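You operate a simulated robot arm through the tools that you are given. There is no shell and no other tool.

Carry out the task below with a simulated robot arm. There is one attempt and no reset: what you move stays moved.

JOB
Put things in order on the door side of the work table. At the end: the brown wedge stands where the gold can (marked "SHINE") stood; the gold can is on the silver filter dish; the grey whisk stands where the purple hot roller stood; the purple hot roller from the door side of the work table stands where the brown wedge stood; whatever was shut is shut again. Leave all else as you found it, and nothing knocked over. Set down upright: gold can.

The check looks at the end state, three seconds after you hand in, the way a careful person would. Anything else that was tipped, shoved, dropped, spilled or broken makes it a failure.

ROBOT AND FRAMES
A 7-joint arm with a two-finger gripper, fixed in place. Base frame: the origin is at the foot of the arm, x ahead of it, y to its left, z up; the work surface is at about z = 0. Readings come in m, rad, newtons and seconds.
With the tool pointing down near the work surface it reaches from about 0.16 to 0.38 m from the base axis. Its first joint turns from -1.257 to 1.257 rad. Payload 0.6 kg.
The TCP is the grasp point between the finger pads, 0.022 m short of the fingertips. In the tool frame z runs along the fingers and y along their closing line. The gripper opens to 0.092 m; its body begins 0.065 m behind the TCP.
Orientation is that of the tool frame in the base frame, as a unit quaternion [w, x, y, z]. With the fingers straight down and closing along the base's y, the tool's x points along the base's -x, its y along +y and its z along -z.

CONTROLS
- The arm moves only by the tool arm_command. Its argument "deltas" is a list of rows, each a list of 3 entries, a list of its own where there are three numbers: the shift along the tool's x, y, z in m, then the turn, a rotation vector about the tool's x, y, z in rad, then the gripper command, from -1 (fully open) to 1 (shut), values between in proportion. In form: [[[x, y, z], [wx, wy, wz], claw], ...]. A call has 1 to 20 rows; each row is the pose to reach, as a shift and turn from the pose commanded when the call began, along the tool's axes at that moment. Rows are played at 5 a second. More than 0.05 m and 0.15 rad between two rows, or a gripper value outside its range, and nothing of the call is played. A pose out of reach is approached as far as the arm can. The call stops where the force on the tool passes 40 N (or 10 N more than at its start, if that is more) or the arm is blocked; 0.2 s more then pass. The fingers move at their own pace (about 0.0599 m/s each) and stop on an object; they squeeze with about 26 N. The grip force told is the motor's: it shows also when the fingers shut on nothing. Time passes only in rows, and 0.2 s behind the last, so rows that repeat a pose let the fingers close. The reply holds the time, the measured pose of the TCP, the force on the tool along the base axes, the opening and the grip force, in the units named above and with some noise, with the torque about the TCP (base axes, N m) and any sound that the robot's microphone picked up, and new pictures: "show" is both (left out), scene, wrist or none.
- Cameras (640 x 400 px; columns grow to the right, rows downward): "scene" is fixed at [0.0401, -0.2701, 0.3937]; the picture's right is [0.88, -0.47, 0.00], its down [-0.24, -0.45, -0.86] and it looks along [0.40, 0.76, -0.52] (base axes); focal length 214 px, centre (320, 200). "wrist" rides on the gripper at [0.071, 0.019, -0.102] in the tool frame; the picture's right is [-0.26, 0.97, 0.00], its down [-0.75, -0.20, -0.63] and it looks along [-0.60, -0.16, 0.78] (tool axes); focal length 280 px, centre (320, 200). There is no depth. A picture from a camera that has moved, and an enlarged one, comes with that camera's place and axes in the base frame and with its lens. The place of the scene camera against the robot may be out by one fixed shift of up to 0.025 m in any direction.
- enlarge(camera, box): a new picture of the part [left, top, right, bottom] of that camera's present view, enlarged. No time passes.
- finish_job(): hands the job in; it is judged then, once.

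Places have to be worked out from the pictures, the camera data and where the tool is seen. Open the gripper and draw the arm clear of the work before you hand the job in, unless the task says otherwise.

The tools are called by a JSON object that holds its "fn" and its "kwargs". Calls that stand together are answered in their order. arm_command: Moves the arm, as the interface text tells. Its arguments: {"type":"object","properties":{"deltas":{"type":"array","items":{"type":"array"}},"show":{"type":"string","enum":["both","scene","wrist","none"]}},"required":["deltas"]} The other tools are called the same way: enlarge (camera, box) takes an enlarged picture of a part of a camera's view; finish_job () hands the job in.

At the start:

```text
t: 0.0
eef_pos: [0.1899, 0.0711, 0.3034]
tcp_rot: [0.0, 0.0, 1.0, 0.001]
wrist_force: [0.1, 0.4, 0.5]
torque: [0.0, -0.01, 0.04]
opening: 0.0921
finger_force: 0.2
```

scene: 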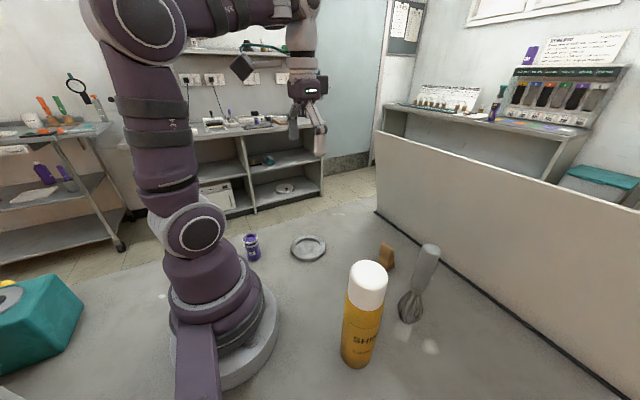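
wrist: 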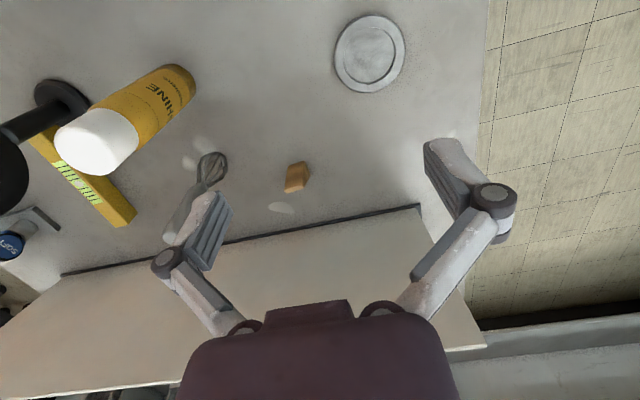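

I'll start by looking closely at the objects in both camera views before anything moves.

{"fn": "enlarge", "kwargs": {"camera": "scene", "box": [220, 210, 460, 390]}}

{"fn": "enlarge", "kwargs": {"camera": "wrist", "box": [0, 0, 420, 260]}}

{"fn": "enlarge", "kwargs": {"camera": "scene", "box": [0, 80, 330, 290]}}

{"fn": "enlarge", "kwargs": {"camera": "scene", "box": [360, 0, 640, 200]}}

```text
2.22 times, centred on (340, 300) of scene
camera zoom: at [0.0401, -0.2701, 0.3937], right [0.88, -0.47, 0.0], down [-0.24, -0.45, -0.86], along [0.4, 0.76, -0.52], focal length 477 px, centre (276, -22)
```

zoom: 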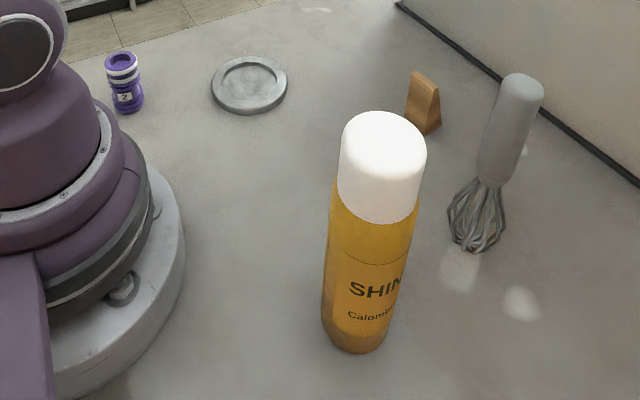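

```text
1.52 times, centred on (210, 130) of wrist
camera zoom: at [0.1195, 0.0917, 0.4051], right [0.26, 0.97, 0.0], down [0.75, -0.2, 0.62], along [0.6, -0.16, -0.78], focal length 427 px, centre (488, 307)
```

zoom: 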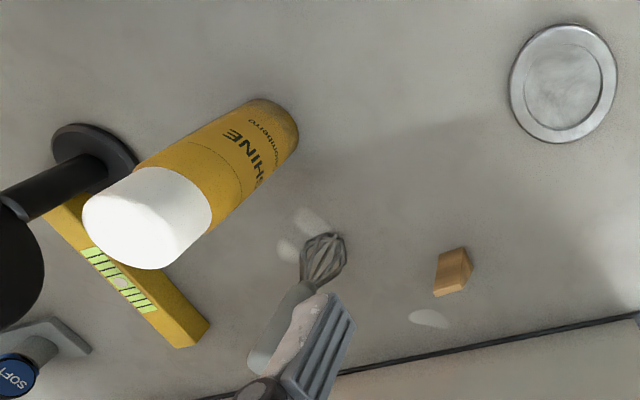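

```text
1.90 times, centred on (165, 185) of scene
camera zoom: at [0.0401, -0.2701, 0.3937], right [0.88, -0.47, 0.0], down [-0.24, -0.45, -0.86], along [0.4, 0.76, -0.52], focal length 408 px, centre (615, 229)
```

zoom: 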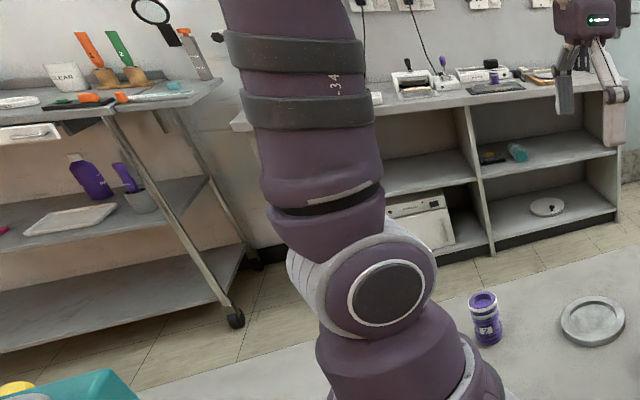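

```text
2.00 times, centred on (500, 100) of scene
camera zoom: at [0.0401, -0.2701, 0.3937], right [0.88, -0.47, 0.0], down [-0.24, -0.45, -0.86], along [0.4, 0.76, -0.52], focal length 429 px, centre (-40, 400)
```

zoom: 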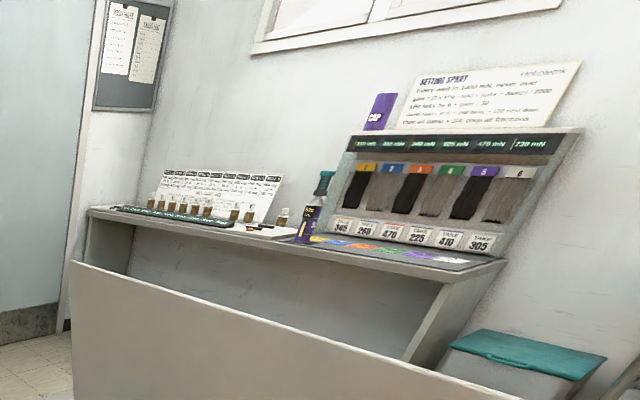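

The job's objects are visible: can around (0.18,-0.13), whisk (0.29,-0.14), wedge (0.36,-0.02), dish (0.21,0.13), roller around (0.08,0.16). I'll swing the arm left at the present height so the wrist camera can see the roller and that side of the table.

{"fn": "arm_command", "kwargs": {"deltas": [[[0.0128, 0.0276, 0], [0, 0, -0.15], -1], [[0.0295, 0.053, 0], [0, 0, -0.3], -1], [[0.0498, 0.0755, 0], [0, 0, -0.45], -1], [[0.0733, 0.0948, 0], [0, 0, -0.6], -1], [[0.0994, 0.1104, 0], [0, 0, -0.75], -1], [[0.0994, 0.1104, 0], [0, 0, -0.75], -1]], "show": "both"}}

```text
t: 1.4
eef_pos: [0.0909, 0.1831, 0.3021]
tcp_rot: [0.0, -0.367, 0.93, 0.001]
wrist_force: [-0.9, -0.3, 1.1]
torque: [0.01, 0.01, 0.01]
opening: 0.0918
finger_force: 0.0
camera wrist: at [0.0264, 0.1486, 0.404], right [-0.47, 0.88, 0.0], down [0.69, 0.36, 0.62], along [0.55, 0.29, -0.78], focal length 280 px, centre (320, 200)
```

scene: 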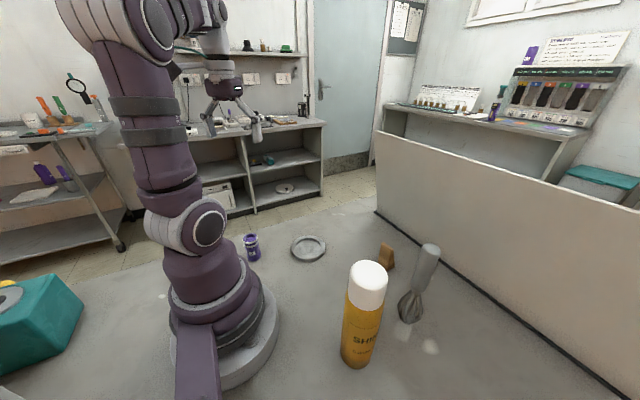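
wrist: 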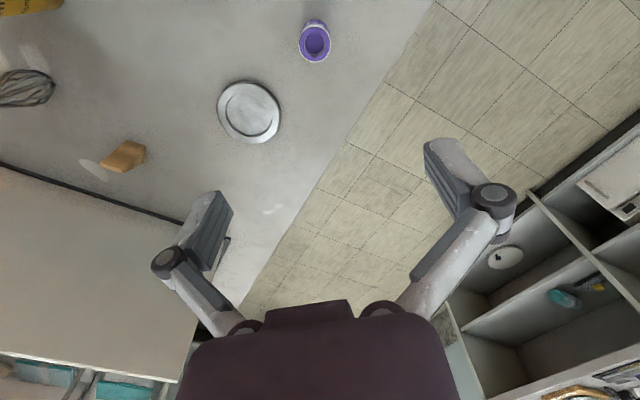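

The roller, dish and wedge are all visible now. I'll enlarge this view to measure them.

{"fn": "enlarge", "kwargs": {"camera": "wrist", "box": [200, 0, 360, 100]}}

{"fn": "enlarge", "kwargs": {"camera": "wrist", "box": [200, 70, 360, 170]}}

{"fn": "enlarge", "kwargs": {"camera": "wrist", "box": [0, 50, 240, 200]}}

```text
4.00 times, centred on (280, 50) of wrist
camera zoom: at [0.0264, 0.1486, 0.404], right [-0.47, 0.88, 0.0], down [0.69, 0.36, 0.62], along [0.55, 0.29, -0.78], focal length 1122 px, centre (480, 800)
```

zoom: 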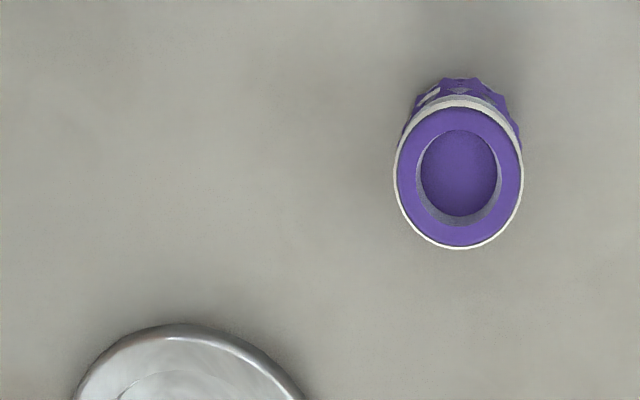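

```text
4.00 times, centred on (280, 120) of wrist
camera zoom: at [0.0264, 0.1486, 0.404], right [-0.47, 0.88, 0.0], down [0.69, 0.36, 0.62], along [0.55, 0.29, -0.78], focal length 1122 px, centre (480, 520)
```

zoom: 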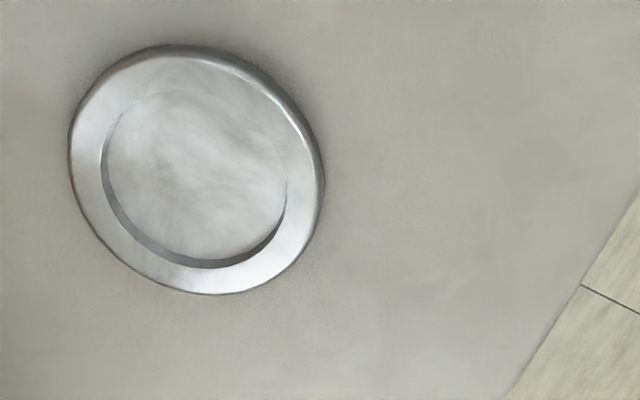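

```text
2.67 times, centred on (120, 125) of wrist
camera zoom: at [0.0264, 0.1486, 0.404], right [-0.47, 0.88, 0.0], down [0.69, 0.36, 0.62], along [0.55, 0.29, -0.78], focal length 748 px, centre (853, 400)
```

zoom: 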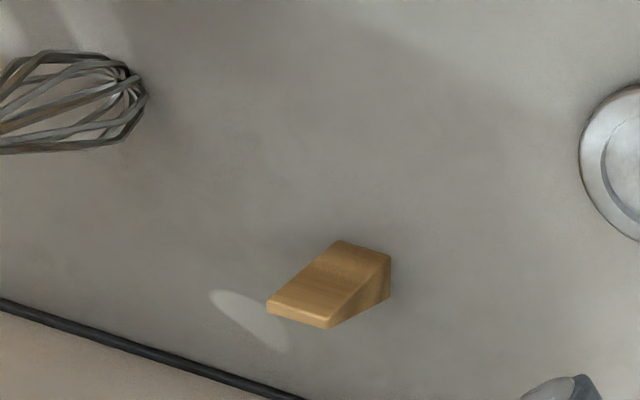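

The roller stands near (0.081,0.171), the dish is centred near (0.211,0.131), and the wedge base is near (0.361,-0.008) with the wedge about 7 cm tall. Next I'll swing to the right, high above everything, to see the can, the whisk and the rest of the table.

{"fn": "arm_command", "kwargs": {"deltas": [[[-0.0085, -0.0292, 0], [0, 0, 0.15], -1], [[-0.0126, -0.0593, 0], [0, 0, 0.3], -1], [[-0.012, -0.0897, 0], [0, 0, 0.45], -1], [[-0.007, -0.1196, 0], [0, 0, 0.6], -1], [[0.0025, -0.1485, 0], [0, 0, 0.75], -1], [[0.0161, -0.1757, 0], [0, 0, 0.9], -1], [[0.0337, -0.2005, 0], [0, 0, 1.05], -1], [[0.0548, -0.2223, 0], [0, 0, 1.2], -1], [[0.079, -0.2409, 0], [0, 0, 1.35], -1], [[0.1056, -0.2555, 0], [0, 0, 1.5], -1], [[0.1056, -0.2555, 0], [0, 0, 1.5], -1]], "show": "both"}}

```text
t: 3.8
eef_pos: [0.1873, -0.079, 0.3023]
tcp_rot: [0.0, 0.367, 0.93, -0.001]
wrist_force: [0.4, -0.2, -0.4]
torque: [0.01, 0.02, 0.01]
opening: 0.0921
finger_force: 0.0
camera wrist: at [0.1483, -0.0155, 0.4051], right [0.85, 0.53, 0.0], down [0.41, -0.66, 0.62], along [0.33, -0.53, -0.78], focal length 280 px, centre (320, 200)
```

scene: 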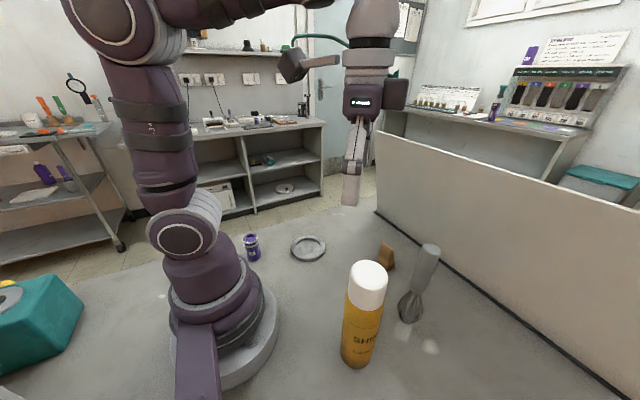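
wrist: 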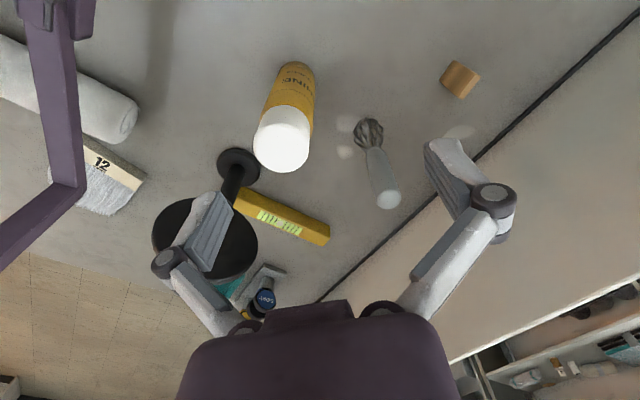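

No second roller shows on this side. I'll enlarge the can and the whisk for accurate positions.

{"fn": "enlarge", "kwargs": {"camera": "wrist", "box": [200, 40, 440, 190]}}

{"fn": "enlarge", "kwargs": {"camera": "wrist", "box": [230, 50, 350, 125]}}

{"fn": "enlarge", "kwargs": {"camera": "wrist", "box": [330, 100, 450, 225]}}

{"fn": "enlarge", "kwargs": {"camera": "wrist", "box": [0, 0, 340, 330]}}

```text
2.67 times, centred on (320, 115) of wrist
camera zoom: at [0.1483, -0.0155, 0.4051], right [0.85, 0.53, 0.0], down [0.41, -0.66, 0.62], along [0.33, -0.53, -0.78], focal length 748 px, centre (320, 427)
```

zoom: 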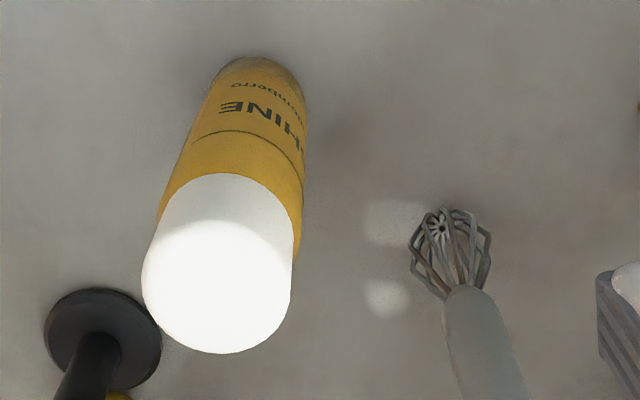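

```text
5.33 times, centred on (290, 88) of wrist
camera zoom: at [0.1483, -0.0155, 0.4051], right [0.85, 0.53, 0.0], down [0.41, -0.66, 0.62], along [0.33, -0.53, -0.78], focal length 1495 px, centre (480, 800)
```

zoom: 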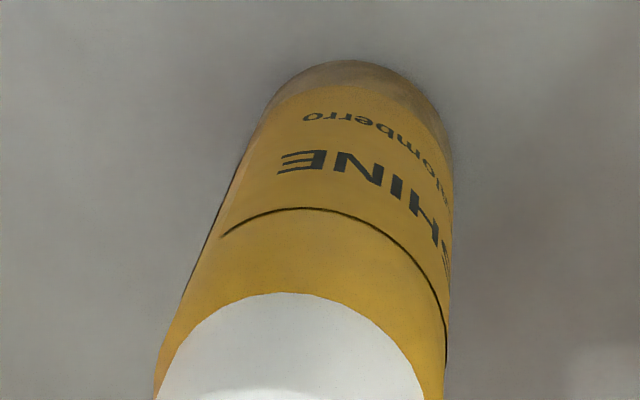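

```text
3.20 times, centred on (390, 162) of wrist
camera zoom: at [0.1483, -0.0155, 0.4051], right [0.85, 0.53, 0.0], down [0.41, -0.66, 0.62], along [0.33, -0.53, -0.78], focal length 897 px, centre (96, 320)
```

zoom: 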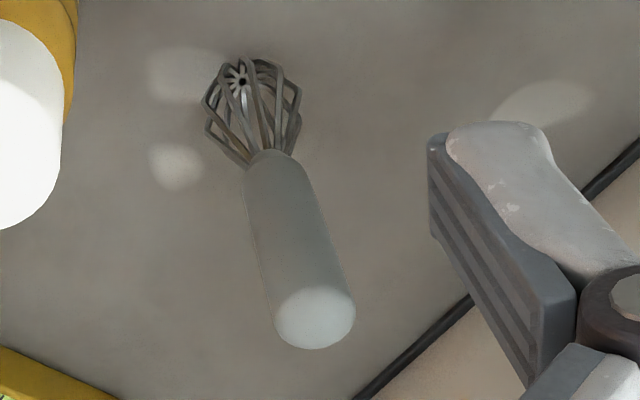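

```text
1.21 times, centred on (170, 165) of wrist
camera zoom: at [0.1483, -0.0155, 0.4051], right [0.85, 0.53, 0.0], down [0.41, -0.66, 0.62], along [0.33, -0.53, -0.78], focal length 340 px, centre (502, 242)
```

zoom: 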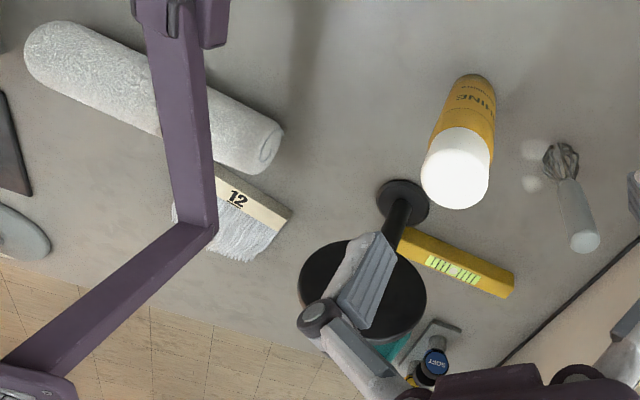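

The can stands at about (0.1805,-0.128), is roughly 0.195 m tall and 4.8 cm across, so it will fit the dish recess (about 6.7 cm). The whisk is at about (0.298,-0.127). I'll move above the can and come down to z=0.26 to check alignment.

{"fn": "arm_command", "kwargs": {"deltas": [[[-0.0147, -0.0209, 0], [0, 0, 0], -1], [[-0.0294, -0.0417, 0], [0, 0, 0], -1], [[-0.0294, -0.0417, 0.02], [0, 0, 0], -1], [[-0.0294, -0.0417, 0.042], [0, 0, 0], -1], [[-0.0294, -0.0417, 0.042], [0, 0, 0], -1], [[-0.0294, -0.0417, 0.042], [0, 0, 0], -1]], "show": "both"}}

```text
t: 5.2
eef_pos: [0.1802, -0.1284, 0.2609]
tcp_rot: [-0.001, 0.365, 0.931, 0.0]
wrist_force: [0.2, 0.5, -0.5]
torque: [0.0, 0.01, 0.01]
opening: 0.0922
finger_force: 0.0
camera wrist: at [0.1415, -0.0645, 0.3627], right [0.85, 0.53, 0.0], down [0.41, -0.66, 0.62], along [0.33, -0.53, -0.78], focal length 280 px, centre (320, 200)
```

scene: 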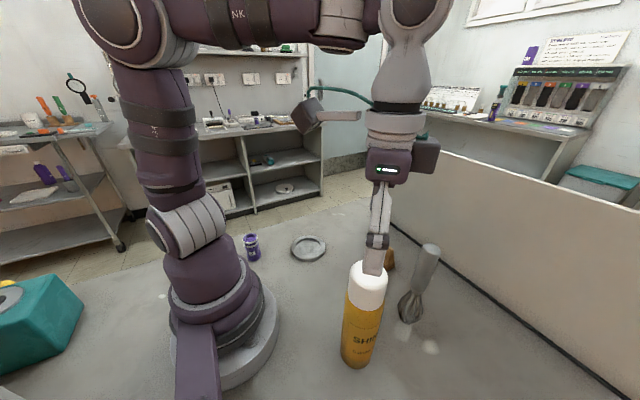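
wrist: 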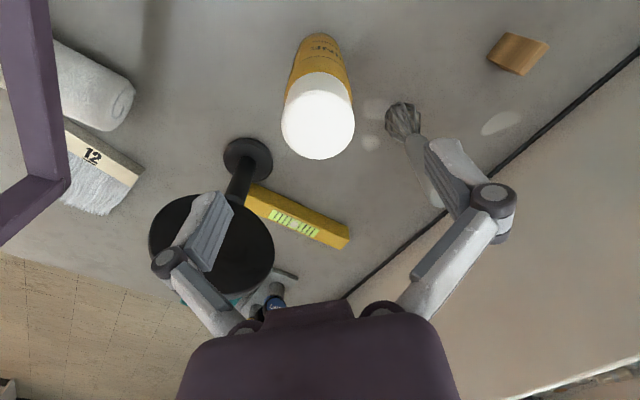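

The can top sits almost exactly on the tool axis. I'll zoom in to check before I go down.

{"fn": "enlarge", "kwargs": {"camera": "wrist", "box": [240, 20, 400, 170]}}

{"fn": "enlarge", "kwargs": {"camera": "scene", "box": [320, 160, 460, 380]}}

```text
2.67 times, centred on (320, 95) of wrist
camera zoom: at [0.1415, -0.0645, 0.3627], right [0.85, 0.53, 0.0], down [0.41, -0.66, 0.62], along [0.33, -0.53, -0.78], focal length 748 px, centre (320, 480)
```

zoom: 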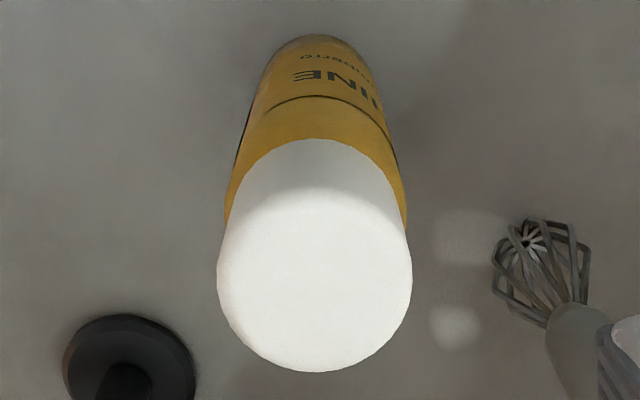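

```text
1.82 times, centred on (390, 270) of scene
camera zoom: at [0.0401, -0.2701, 0.3937], right [0.88, -0.47, 0.0], down [-0.24, -0.45, -0.86], along [0.4, 0.76, -0.52], focal length 390 px, centre (193, 73)
```

zoom: 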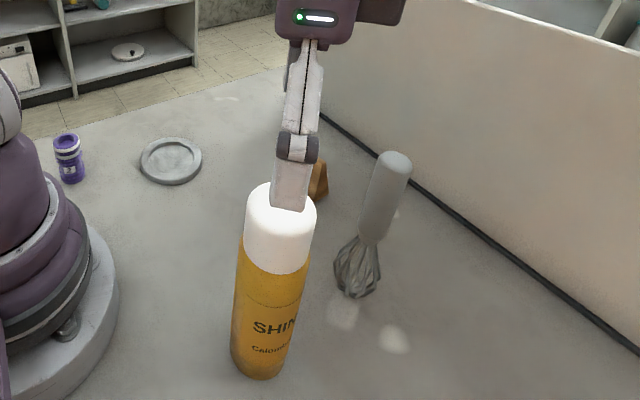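

It's aligned to within about a millimetre, and the can is about 0.198 m tall. I'll go straight down to z≈0.147 with the fingers open around the cap and upper body.

{"fn": "arm_command", "kwargs": {"deltas": [[[0, -0.0006, 0.02], [0, 0, 0], -1], [[0, -0.0006, 0.04], [0, 0, 0], -1], [[0, -0.0006, 0.06], [0, 0, 0], -1], [[0, -0.0006, 0.08], [0, 0, 0], -1], [[0, -0.0006, 0.1], [0, 0, 0], -1], [[0, -0.0006, 0.114], [0, 0, 0], -1], [[0, -0.0006, 0.114], [0, 0, 0], -1]], "show": "both"}}

```text
t: 6.8
eef_pos: [0.1793, -0.126, 0.1477]
tcp_rot: [-0.001, 0.366, 0.931, 0.0]
wrist_force: [-0.9, 0.3, 0.1]
torque: [-0.01, -0.01, -0.01]
opening: 0.0919
finger_force: 0.0
camera wrist: at [0.1404, -0.0637, 0.2492], right [0.85, 0.53, 0.0], down [0.41, -0.66, 0.62], along [0.33, -0.53, -0.78], focal length 280 px, centre (320, 200)
```

scene: 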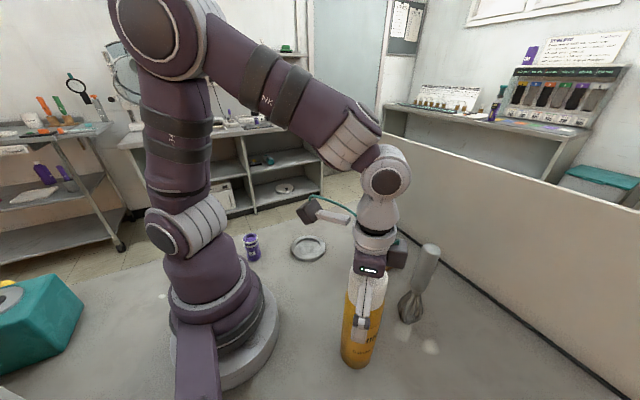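
wrist: 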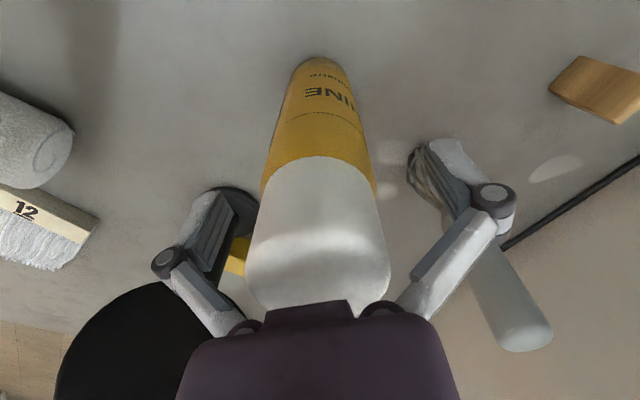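

The can is centred between the fingers, with clearance from the whisk and the black stand. I'll close the gripper now.

{"fn": "arm_command", "kwargs": {"deltas": [[[0, 0, 0], [0, 0, 0], 0.0], [[0, 0, 0], [0, 0, 0], 1], [[0, 0, 0], [0, 0, 0], 1], [[0, 0, 0], [0, 0, 0], 1], [[0, 0, 0], [0, 0, 0], 1]], "show": "both"}}

```text
t: 8.0
eef_pos: [0.1794, -0.1278, 0.1477]
tcp_rot: [0.001, 0.367, 0.93, 0.0]
wrist_force: [-4.0, -3.9, 36.8]
torque: [-0.09, -0.22, -0.08]
opening: 0.0685
finger_force: 26.1
camera wrist: at [0.1405, -0.0638, 0.2497], right [0.85, 0.53, 0.0], down [0.41, -0.66, 0.63], along [0.33, -0.53, -0.78], focal length 280 px, centre (320, 200)
```

scene: 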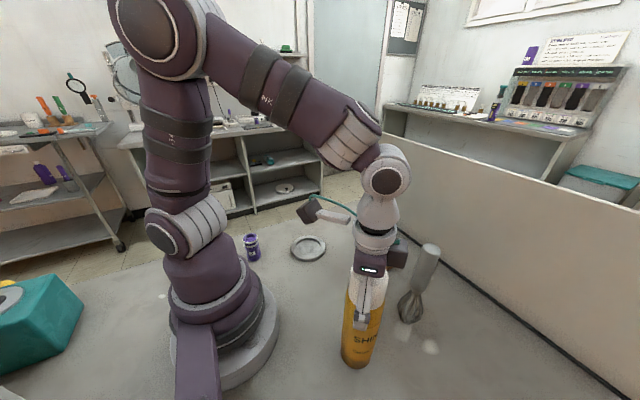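
wrist: 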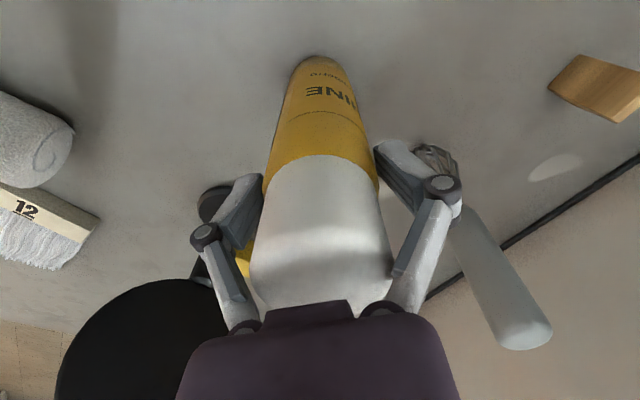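

The fingers stalled at 0.0685 m with about 37 N upward on the tool. The finger links are pressing on the shoulder of the cap rather than the pads gripping the side. I'll open again and rise 14 mm so that the pads make the contact.

{"fn": "arm_command", "kwargs": {"deltas": [[[0, 0, 0], [0, 0, 0], 0], [[0, 0, 0], [0, 0, 0], -0.6], [[0, 0, 0], [0, 0, 0], -1], [[0, 0, 0], [0, 0, 0], -1], [[0, 0, -0.007], [0, 0, 0], -1], [[0, 0, -0.014], [0, 0, 0], -1], [[0, 0, -0.014], [0, 0, 0], -1], [[0, 0, -0.014], [0, 0, 0], -1]], "show": "both"}}

```text
t: 9.8
eef_pos: [0.1795, -0.1265, 0.1597]
tcp_rot: [-0.001, 0.365, 0.931, 0.001]
wrist_force: [-0.5, 0.6, 0.4]
torque: [0.0, -0.04, 0.01]
opening: 0.0919
finger_force: 0.0
camera wrist: at [0.1414, -0.0635, 0.263], right [0.85, 0.53, 0.0], down [0.41, -0.66, 0.62], along [0.33, -0.53, -0.78], focal length 280 px, centre (320, 200)
```

scene: 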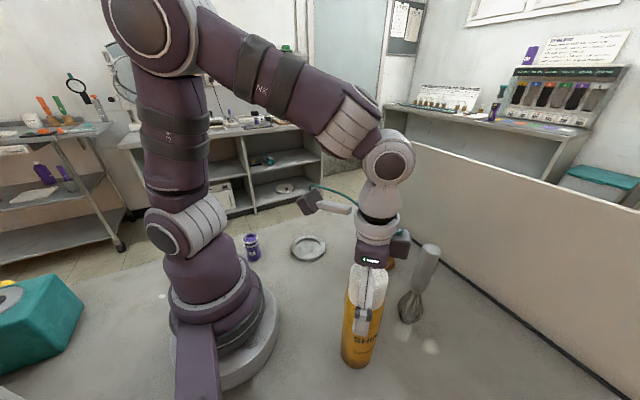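
wrist: 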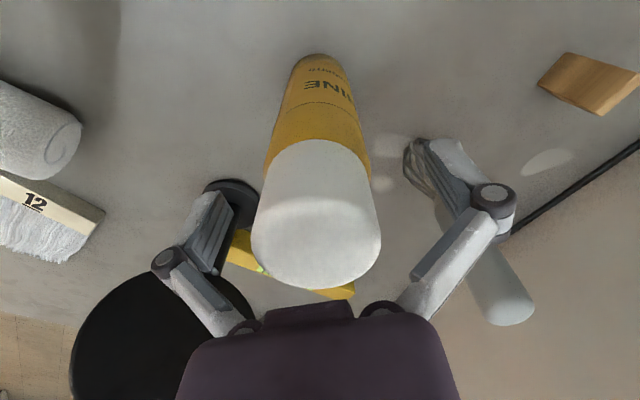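

The can is still upright. The cap runs from about z=0.165 to 0.198, so I'll raise another 4 mm and close while watching the opening and force.

{"fn": "arm_command", "kwargs": {"deltas": [[[0, -0.001, -0.004], [0, 0, 0], -1], [[0, -0.001, -0.004], [0, 0, 0], -0.3], [[0, -0.001, -0.004], [0, 0, 0], 0], [[0, -0.001, -0.004], [0, 0, 0], 0.3], [[0, -0.001, -0.004], [0, 0, 0], 1], [[0, -0.001, -0.004], [0, 0, 0], 1]], "show": "both"}}

```text
t: 11.2
eef_pos: [0.1802, -0.128, 0.1656]
tcp_rot: [0.0, 0.366, 0.931, 0.001]
wrist_force: [-2.5, -2.2, 11.0]
torque: [0.06, 0.09, -0.02]
opening: 0.052
finger_force: 25.9
camera wrist: at [0.141, -0.0644, 0.2676], right [0.85, 0.53, 0.0], down [0.41, -0.66, 0.62], along [0.33, -0.53, -0.78], focal length 280 px, centre (320, 200)
```

scene: 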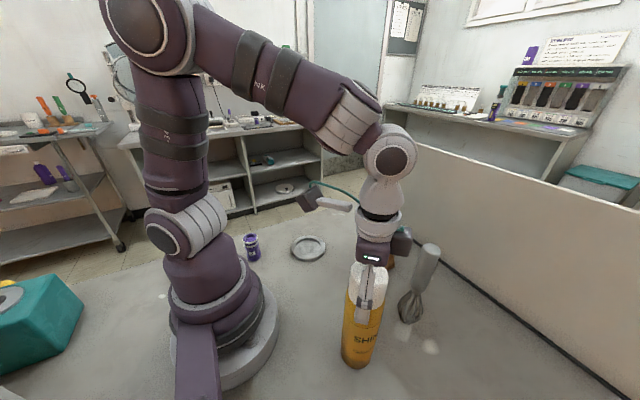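
wrist: 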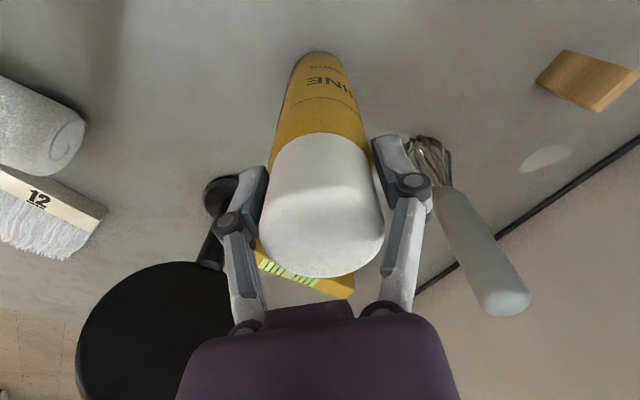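

The opening is now 0.052 with 11 N upward, so the links may still touch the cap edge slightly. I'll reopen, go up another 7 mm and close again to compare.

{"fn": "arm_command", "kwargs": {"deltas": [[[0, 0, 0], [0, 0, 0], -0.6], [[0, 0, 0], [0, 0, 0], -0.6], [[0, 0, -0.007], [0, 0, 0], -0.6], [[0, 0, -0.007], [0, 0, 0], -0.6], [[0, 0, -0.007], [0, 0, 0], 0], [[0, 0, -0.007], [0, 0, 0], 0.4], [[0, 0, -0.007], [0, 0, 0], 1], [[0, 0, -0.007], [0, 0, 0], 1]], "show": "both"}}

```text
t: 13.0
eef_pos: [0.178, -0.1277, 0.1721]
tcp_rot: [0.0, 0.365, 0.931, 0.001]
wrist_force: [-1.3, 2.1, 10.8]
torque: [0.19, 0.19, -0.11]
opening: 0.052
finger_force: 25.9
camera wrist: at [0.1402, -0.0652, 0.2744], right [0.85, 0.53, 0.0], down [0.41, -0.66, 0.62], along [0.33, -0.53, -0.78], focal length 280 px, centre (320, 200)
```

scene: 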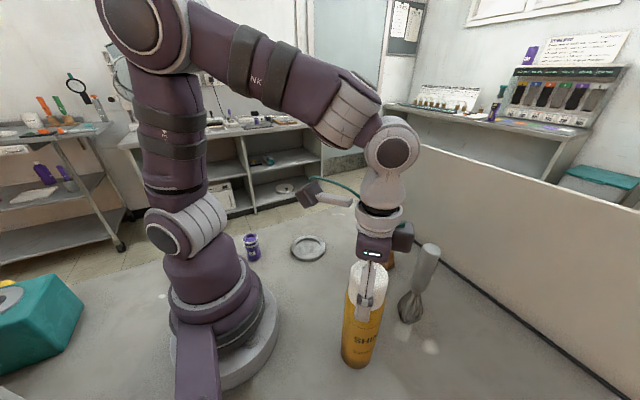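
wrist: 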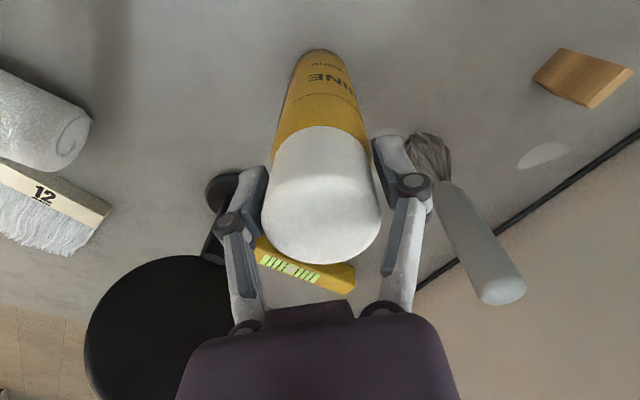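

The opening is 0.052 at both heights, so that is the can's true diameter and the pads have it. I'll lift gently by 3 cm and check.

{"fn": "arm_command", "kwargs": {"deltas": [[[0, 0, -0.003], [0, 0, 0], 1], [[0, 0, -0.008], [0, 0, 0], 1], [[0, 0, -0.015], [0, 0, 0], 1], [[0, 0, -0.024], [0, 0, 0], 1], [[0, 0, -0.032], [0, 0, 0], 1], [[0, 0, -0.04], [0, 0, 0], 1], [[0, 0, -0.04], [0, 0, 0], 1]], "show": "both"}}

```text
t: 14.6
eef_pos: [0.1804, -0.1287, 0.2114]
tcp_rot: [-0.001, 0.366, 0.931, 0.0]
wrist_force: [0.2, -0.3, -2.2]
torque: [0.01, 0.02, 0.0]
opening: 0.0516
finger_force: 25.9
camera wrist: at [0.1408, -0.0651, 0.314], right [0.85, 0.53, 0.0], down [0.41, -0.66, 0.62], along [0.33, -0.53, -0.78], focal length 280 px, centre (320, 200)
```

scene: 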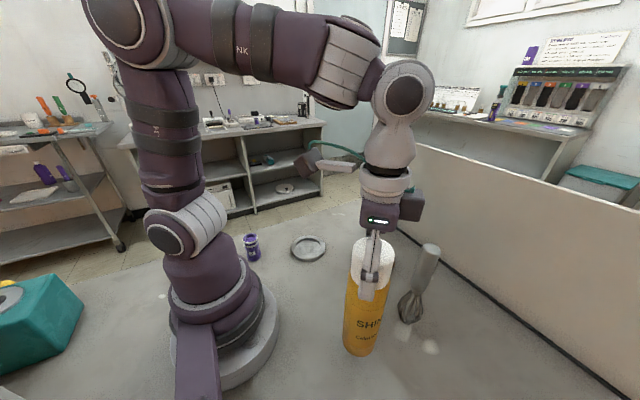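
wrist: 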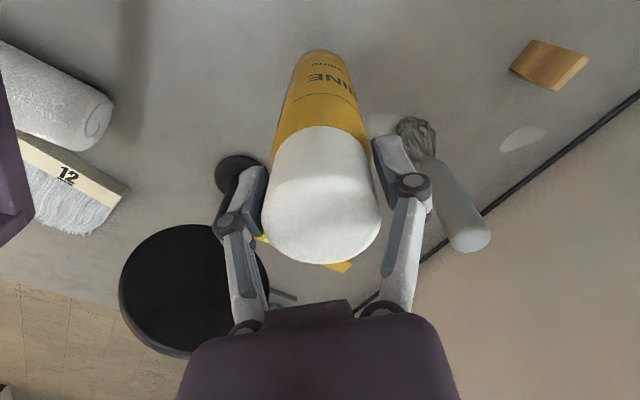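

The whole can is lifted, with about 2.5 N of weight and its base near z=0.04. Combining two views, the dish centre works out at about (0.215,0.132). I'll swing the can slowly around the base to hover over it.

{"fn": "arm_command", "kwargs": {"deltas": [[[0.0009, 0.0164, 0], [0, 0, -0.0735], 1], [[0.003, 0.0328, 0], [0, 0, -0.1469], 1], [[0.0062, 0.0492, 0], [0, 0, -0.2204], 1], [[0.0108, 0.0653, 0], [0, 0, -0.2938], 1], [[0.0166, 0.0813, 0], [0, 0, -0.3673], 1], [[0.0236, 0.0968, 0], [0, 0, -0.4408], 1], [[0.0318, 0.1119, 0], [0, 0, -0.5142], 1], [[0.0412, 0.1265, 0], [0, 0, -0.5877], 1], [[0.0517, 0.1405, 0], [0, 0, -0.6611], 1], [[0.0633, 0.1537, 0], [0, 0, -0.7346], 1], [[0.076, 0.1661, 0], [0, 0, -0.8081], 1], [[0.0896, 0.1776, 0], [0, 0, -0.8815], 1], [[0.1041, 0.1883, 0], [0, 0, -0.955], 1], [[0.1196, 0.1978, 0], [0, 0, -1.0284], 1], [[0.1358, 0.2062, 0], [0, 0, -1.1019], 1], [[0.1527, 0.2134, 0], [0, 0, -1.1753], 1], [[0.1527, 0.2134, 0], [0, 0, -1.1753], 1], [[0.1527, 0.2134, 0], [0, 0, -1.1753], 1]], "show": "both"}}

```text
t: 18.4
eef_pos: [0.2118, 0.1312, 0.2113]
tcp_rot: [-0.001, -0.211, 0.977, 0.001]
wrist_force: [0.6, -0.4, -2.4]
torque: [0.02, 0.0, 0.03]
opening: 0.0517
finger_force: 26.0
camera wrist: at [0.1401, 0.1203, 0.3136], right [-0.16, 0.99, 0.0], down [0.77, 0.12, 0.62], along [0.62, 0.1, -0.78], focal length 280 px, centre (320, 200)
```

scene: 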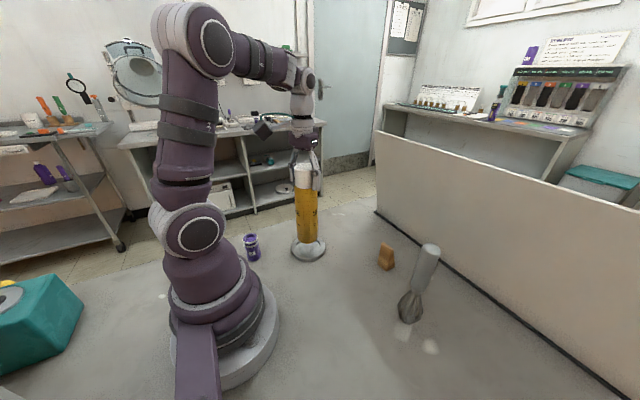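
wrist: 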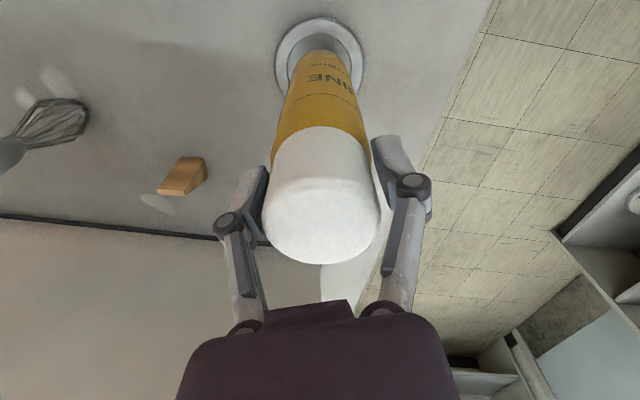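

The can is hovering over the dish. I'll zoom both views to compare the can axis with the dish centre.

{"fn": "enlarge", "kwargs": {"camera": "wrist", "box": [240, 0, 400, 120]}}

{"fn": "enlarge", "kwargs": {"camera": "scene", "box": [260, 140, 360, 280]}}

```text
3.33 times, centred on (320, 60) of wrist
camera zoom: at [0.1401, 0.1203, 0.3136], right [-0.16, 0.99, 0.0], down [0.77, 0.12, 0.62], along [0.62, 0.1, -0.78], focal length 935 px, centre (320, 667)
```

zoom: 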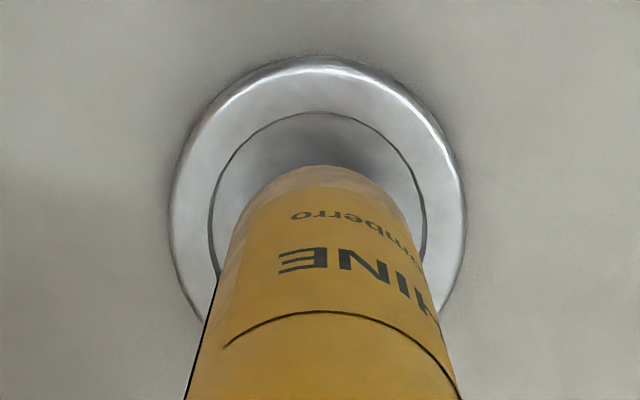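

```text
2.86 times, centred on (310, 210) of scene
camera zoom: at [0.0401, -0.2701, 0.3937], right [0.88, -0.47, 0.0], down [-0.24, -0.45, -0.86], along [0.4, 0.76, -0.52], focal length 613 px, centre (349, 171)
```

zoom: 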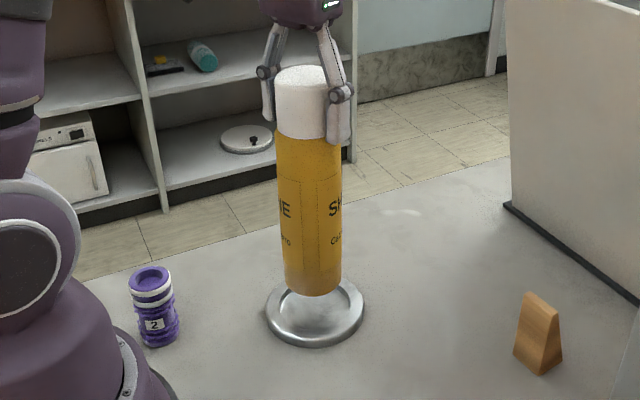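

The can base and dish centre agree to within about 3 mm along one axis. I'll shift 2.5 mm to correct that and lower 3 cm.

{"fn": "arm_command", "kwargs": {"deltas": [[[0.0006, -0.0024, 0], [0, 0, 0], 1], [[0.0006, -0.0024, 0.006], [0, 0, 0], 1], [[0.0006, -0.0024, 0.012], [0, 0, 0], 1], [[0.0006, -0.0024, 0.018], [0, 0, 0], 1], [[0.0006, -0.0024, 0.024], [0, 0, 0], 1], [[0.0006, -0.0024, 0.03], [0, 0, 0], 1], [[0.0006, -0.0024, 0.03], [0, 0, 0], 1]], "show": "both"}}

```text
t: 20.0
eef_pos: [0.2124, 0.13, 0.1824]
tcp_rot: [0.001, -0.211, 0.977, 0.001]
wrist_force: [0.1, -1.1, -1.9]
torque: [0.0, 0.01, 0.01]
opening: 0.0519
finger_force: 25.9
camera wrist: at [0.1406, 0.1185, 0.2841], right [-0.16, 0.99, 0.0], down [0.77, 0.12, 0.62], along [0.62, 0.1, -0.78], focal length 280 px, centre (320, 200)
```

scene: 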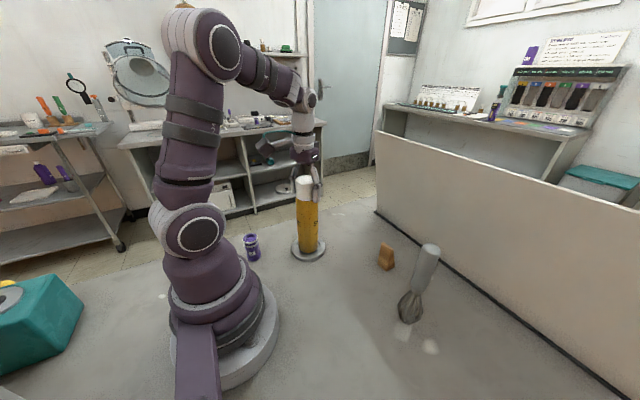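
wrist: 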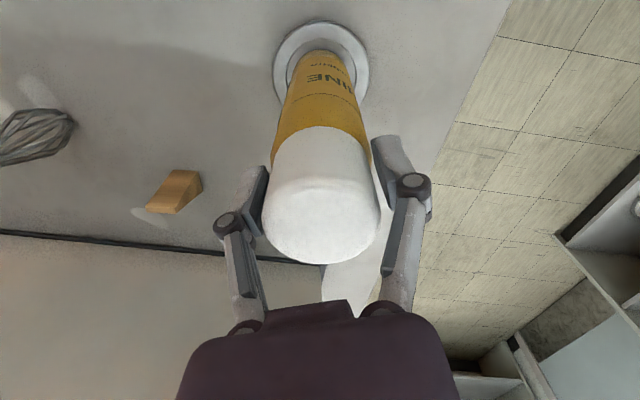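

Still hanging free (force about −2 N). I'll zoom to confirm the base is over the recess before the last few millimetres.

{"fn": "enlarge", "kwargs": {"camera": "wrist", "box": [240, 0, 400, 120]}}

{"fn": "enlarge", "kwargs": {"camera": "scene", "box": [270, 200, 350, 270]}}

```text
3.33 times, centred on (320, 60) of wrist
camera zoom: at [0.1406, 0.1185, 0.2841], right [-0.16, 0.99, 0.0], down [0.77, 0.12, 0.62], along [0.62, 0.1, -0.78], focal length 935 px, centre (320, 667)
```

zoom: 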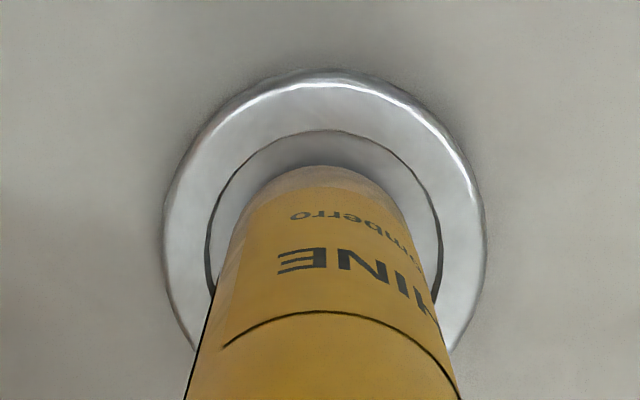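

```text
5.71 times, centred on (310, 235) of scene
camera zoom: at [0.0401, -0.2701, 0.3937], right [0.88, -0.47, 0.0], down [-0.24, -0.45, -0.86], along [0.4, 0.76, -0.52], focal length 1226 px, centre (377, 0)
```

zoom: 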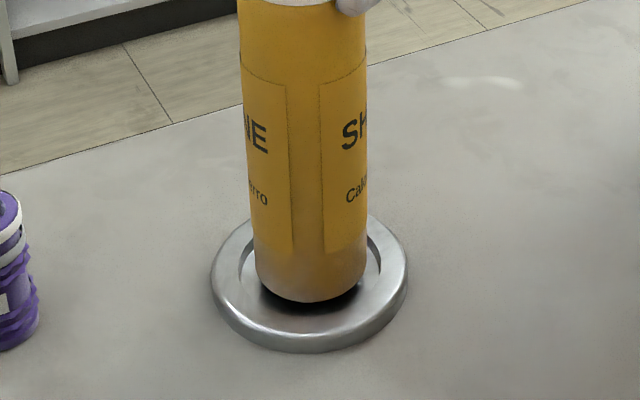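

The base is centred within the recess. I'll lower in small steps and watch the vertical force.

{"fn": "arm_command", "kwargs": {"deltas": [[[0, 0, 0.0015], [0, 0, 0], 1], [[0, 0, 0.003], [0, 0, 0], 1], [[0, 0, 0.004], [0, 0, 0], 1], [[0, 0, 0.004], [0, 0, 0], 1]], "show": "none"}}

```text
t: 21.0
eef_pos: [0.2133, 0.1292, 0.1775]
tcp_rot: [0.0, -0.211, 0.978, 0.001]
wrist_force: [0.9, -0.4, -1.9]
torque: [-0.04, -0.03, 0.01]
opening: 0.0517
finger_force: 26.4
```

No contact yet at z≈0.178. I'll continue in 1 mm steps.

{"fn": "arm_command", "kwargs": {"deltas": [[[0, 0, 0.001], [0, 0, 0], 1], [[0, 0, 0.002], [0, 0, 0], 1], [[0, 0, 0.002], [0, 0, 0], 1]], "show": "none"}}

```text
t: 21.8
eef_pos: [0.213, 0.1295, 0.1758]
tcp_rot: [0.001, -0.212, 0.977, 0.002]
wrist_force: [-0.4, -0.5, 17.5]
torque: [-0.06, 0.05, -0.17]
opening: 0.0518
finger_force: 25.7
```

Contact: 17.5 N, so the can is resting on the dish floor. I'll ease up 0.7 mm, then open the gripper gently.

{"fn": "arm_command", "kwargs": {"deltas": [[[0, 0, -0.0007], [0, 0, 0], 1], [[0, 0, -0.0007], [0, 0, 0], -0.2], [[0, 0, -0.0007], [0, 0, 0], -0.5], [[0, 0, -0.0007], [0, 0, 0], -1], [[0, 0, -0.0007], [0, 0, 0], -1]], "show": "both"}}

```text
t: 23.0
eef_pos: [0.2132, 0.1298, 0.177]
tcp_rot: [0.0, -0.212, 0.977, 0.001]
wrist_force: [0.8, -0.6, -0.6]
torque: [0.0, 0.0, 0.01]
opening: 0.0923
finger_force: 0.0
camera wrist: at [0.141, 0.1187, 0.2787], right [-0.16, 0.99, 0.0], down [0.77, 0.12, 0.62], along [0.62, 0.1, -0.78], focal length 280 px, centre (320, 200)
```

scene: 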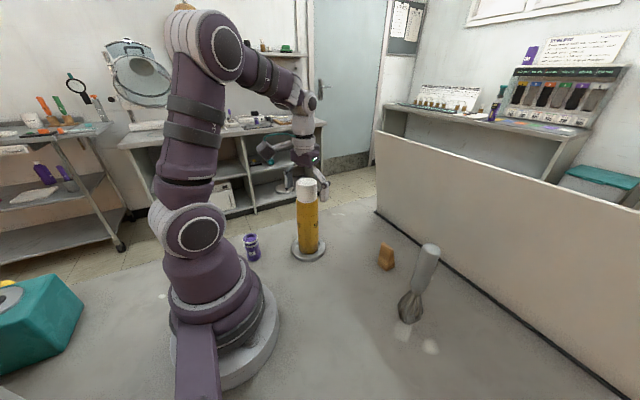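
wrist: 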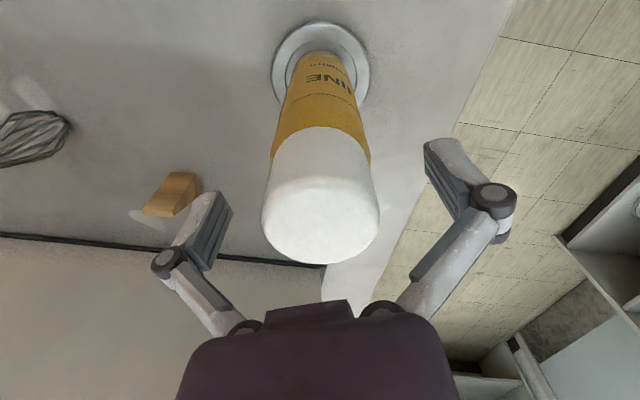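

The can stands upright on the dish, and the gripper is clear of it on all sides. I'll rise straight up and move toward the wedge for a close look.

{"fn": "arm_command", "kwargs": {"deltas": [[[0, 0, -0.03], [0, 0, 0], -1], [[0, 0, -0.06], [0, 0, 0], -1], [[0, 0, -0.09], [0, 0, 0], -1], [[0, 0, -0.12], [0, 0, 0], -1], [[0.0004, -0.0351, -0.12], [0, 0, 0.0938], -1], [[0.0008, -0.0702, -0.12], [0, 0, 0.1877], -1], [[0.0013, -0.1053, -0.11], [0, 0, 0.2815], -1], [[0.0017, -0.1404, -0.09], [0, 0, 0.3753], -1], [[0.0017, -0.1404, -0.083], [0, 0, 0.3753], -1], [[0.0017, -0.1404, -0.083], [0, 0, 0.3753], -1]], "show": "both"}}

```text
t: 25.2
eef_pos: [0.2706, 0.0, 0.2605]
tcp_rot: [0.0, -0.025, 1.0, 0.001]
wrist_force: [-0.1, 0.0, 0.1]
torque: [0.03, -0.01, -0.03]
opening: 0.0922
finger_force: 0.1
camera wrist: at [0.1982, 0.0163, 0.3613], right [0.21, 0.98, 0.0], down [0.76, -0.17, 0.62], along [0.61, -0.13, -0.78], focal length 280 px, centre (320, 200)
```

scene: 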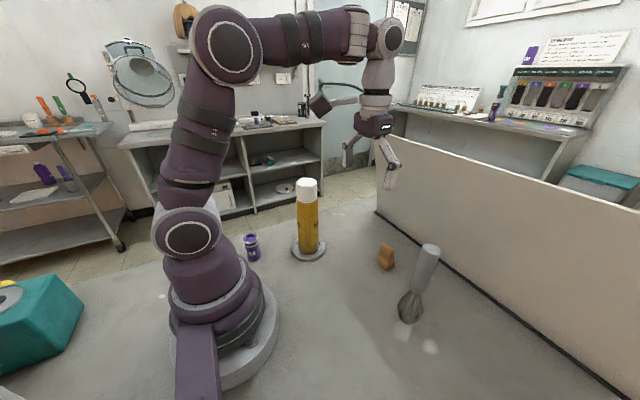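
wrist: 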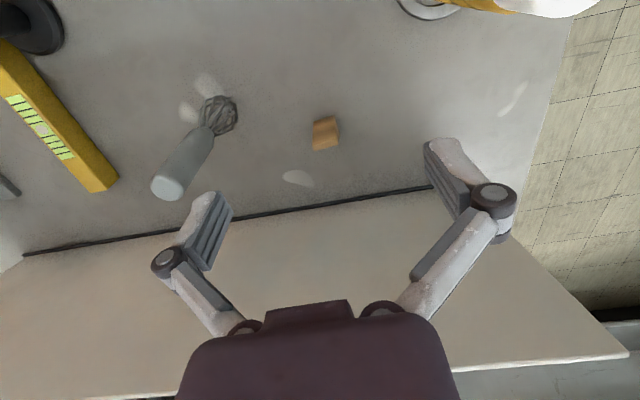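

{"fn": "enlarge", "kwargs": {"camera": "wrist", "box": [280, 95, 376, 170]}}

{"fn": "enlarge", "kwargs": {"camera": "scene", "box": [360, 225, 450, 335]}}

{"fn": "enlarge", "kwargs": {"camera": "scene", "box": [220, 160, 360, 280]}}

```text
5.33 times, centred on (328, 132) of wrist
camera zoom: at [0.1982, 0.0163, 0.3613], right [0.21, 0.98, 0.0], down [0.76, -0.17, 0.62], along [0.61, -0.13, -0.78], focal length 1495 px, centre (277, 560)
```

zoom: 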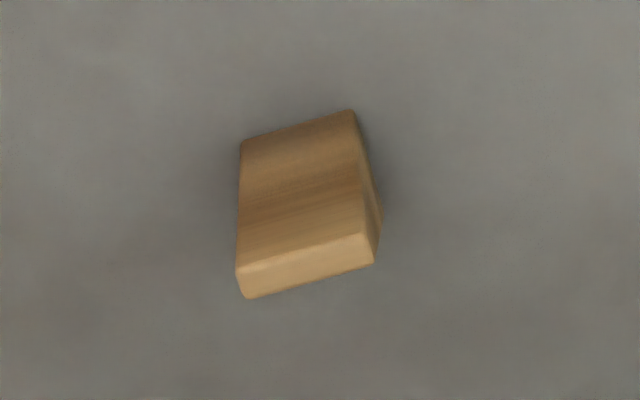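

```text
3.64 times, centred on (405, 280) of scene
camera zoom: at [0.0401, -0.2701, 0.3937], right [0.88, -0.47, 0.0], down [-0.24, -0.45, -0.86], along [0.4, 0.76, -0.52], focal length 780 px, centre (11, -91)
```

zoom: 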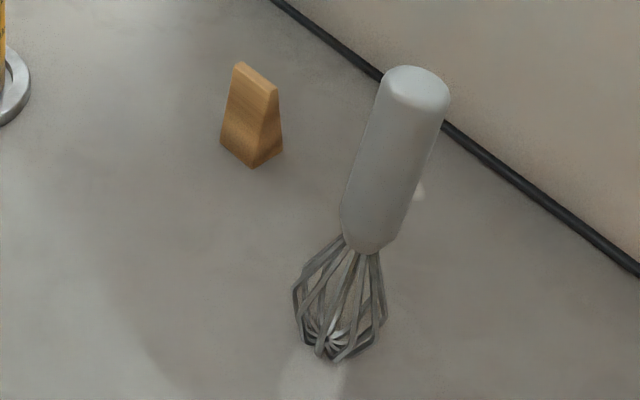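

```text
3.33 times, centred on (290, 220) of scene
camera zoom: at [0.0401, -0.2701, 0.3937], right [0.88, -0.47, 0.0], down [-0.24, -0.45, -0.86], along [0.4, 0.76, -0.52], focal length 715 px, centre (420, 133)
```

zoom: 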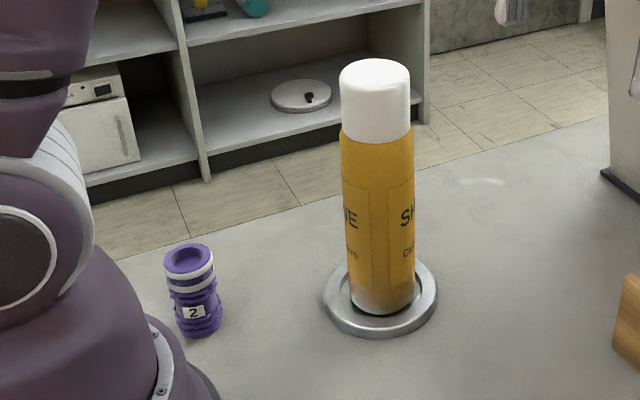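

The can is standing well on the dish. The wedge is about 2.9 cm wide and 6.8 cm tall, centred near (0.360,-0.009) and turned about 5°. I'll approach above it with the fingers closing across its 2.9 cm width.

{"fn": "arm_command", "kwargs": {"deltas": [[[-0.0171, -0.0028, 0.026], [0, 0, -0.008], -1], [[-0.0342, -0.0056, 0.052], [0, 0, -0.016], -1], [[-0.0512, -0.0083, 0.078], [0, 0, -0.024], -1], [[-0.0683, -0.0111, 0.104], [0, 0, -0.032], -1], [[-0.0854, -0.0139, 0.13], [0, 0, -0.04], -1], [[-0.0854, -0.0139, 0.13], [0, 0, -0.04], -1], [[-0.0854, -0.0139, 0.13], [0, 0, -0.04], -1]], "show": "both"}}

```text
t: 26.8
eef_pos: [0.3567, -0.0098, 0.13]
tcp_rot: [0.0, -0.045, 0.999, 0.001]
wrist_force: [-0.2, -0.1, 1.1]
torque: [0.03, -0.01, 0.03]
opening: 0.0921
finger_force: 0.0
camera wrist: at [0.2839, 0.0036, 0.231], right [0.17, 0.98, 0.0], down [0.77, -0.14, 0.62], along [0.61, -0.11, -0.78], focal length 280 px, centre (320, 200)
```

scene: 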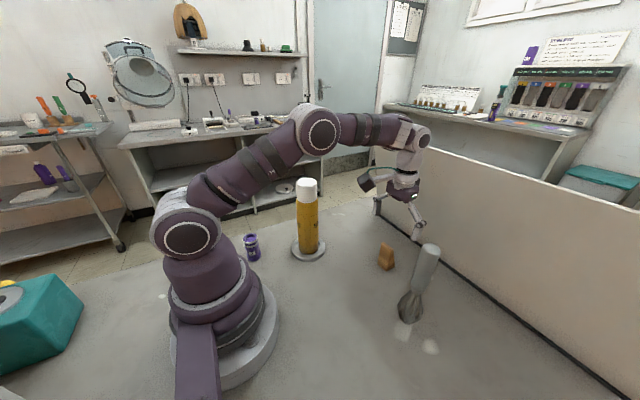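
wrist: 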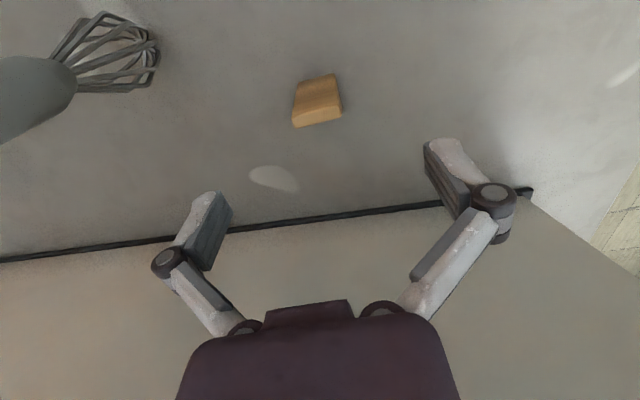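

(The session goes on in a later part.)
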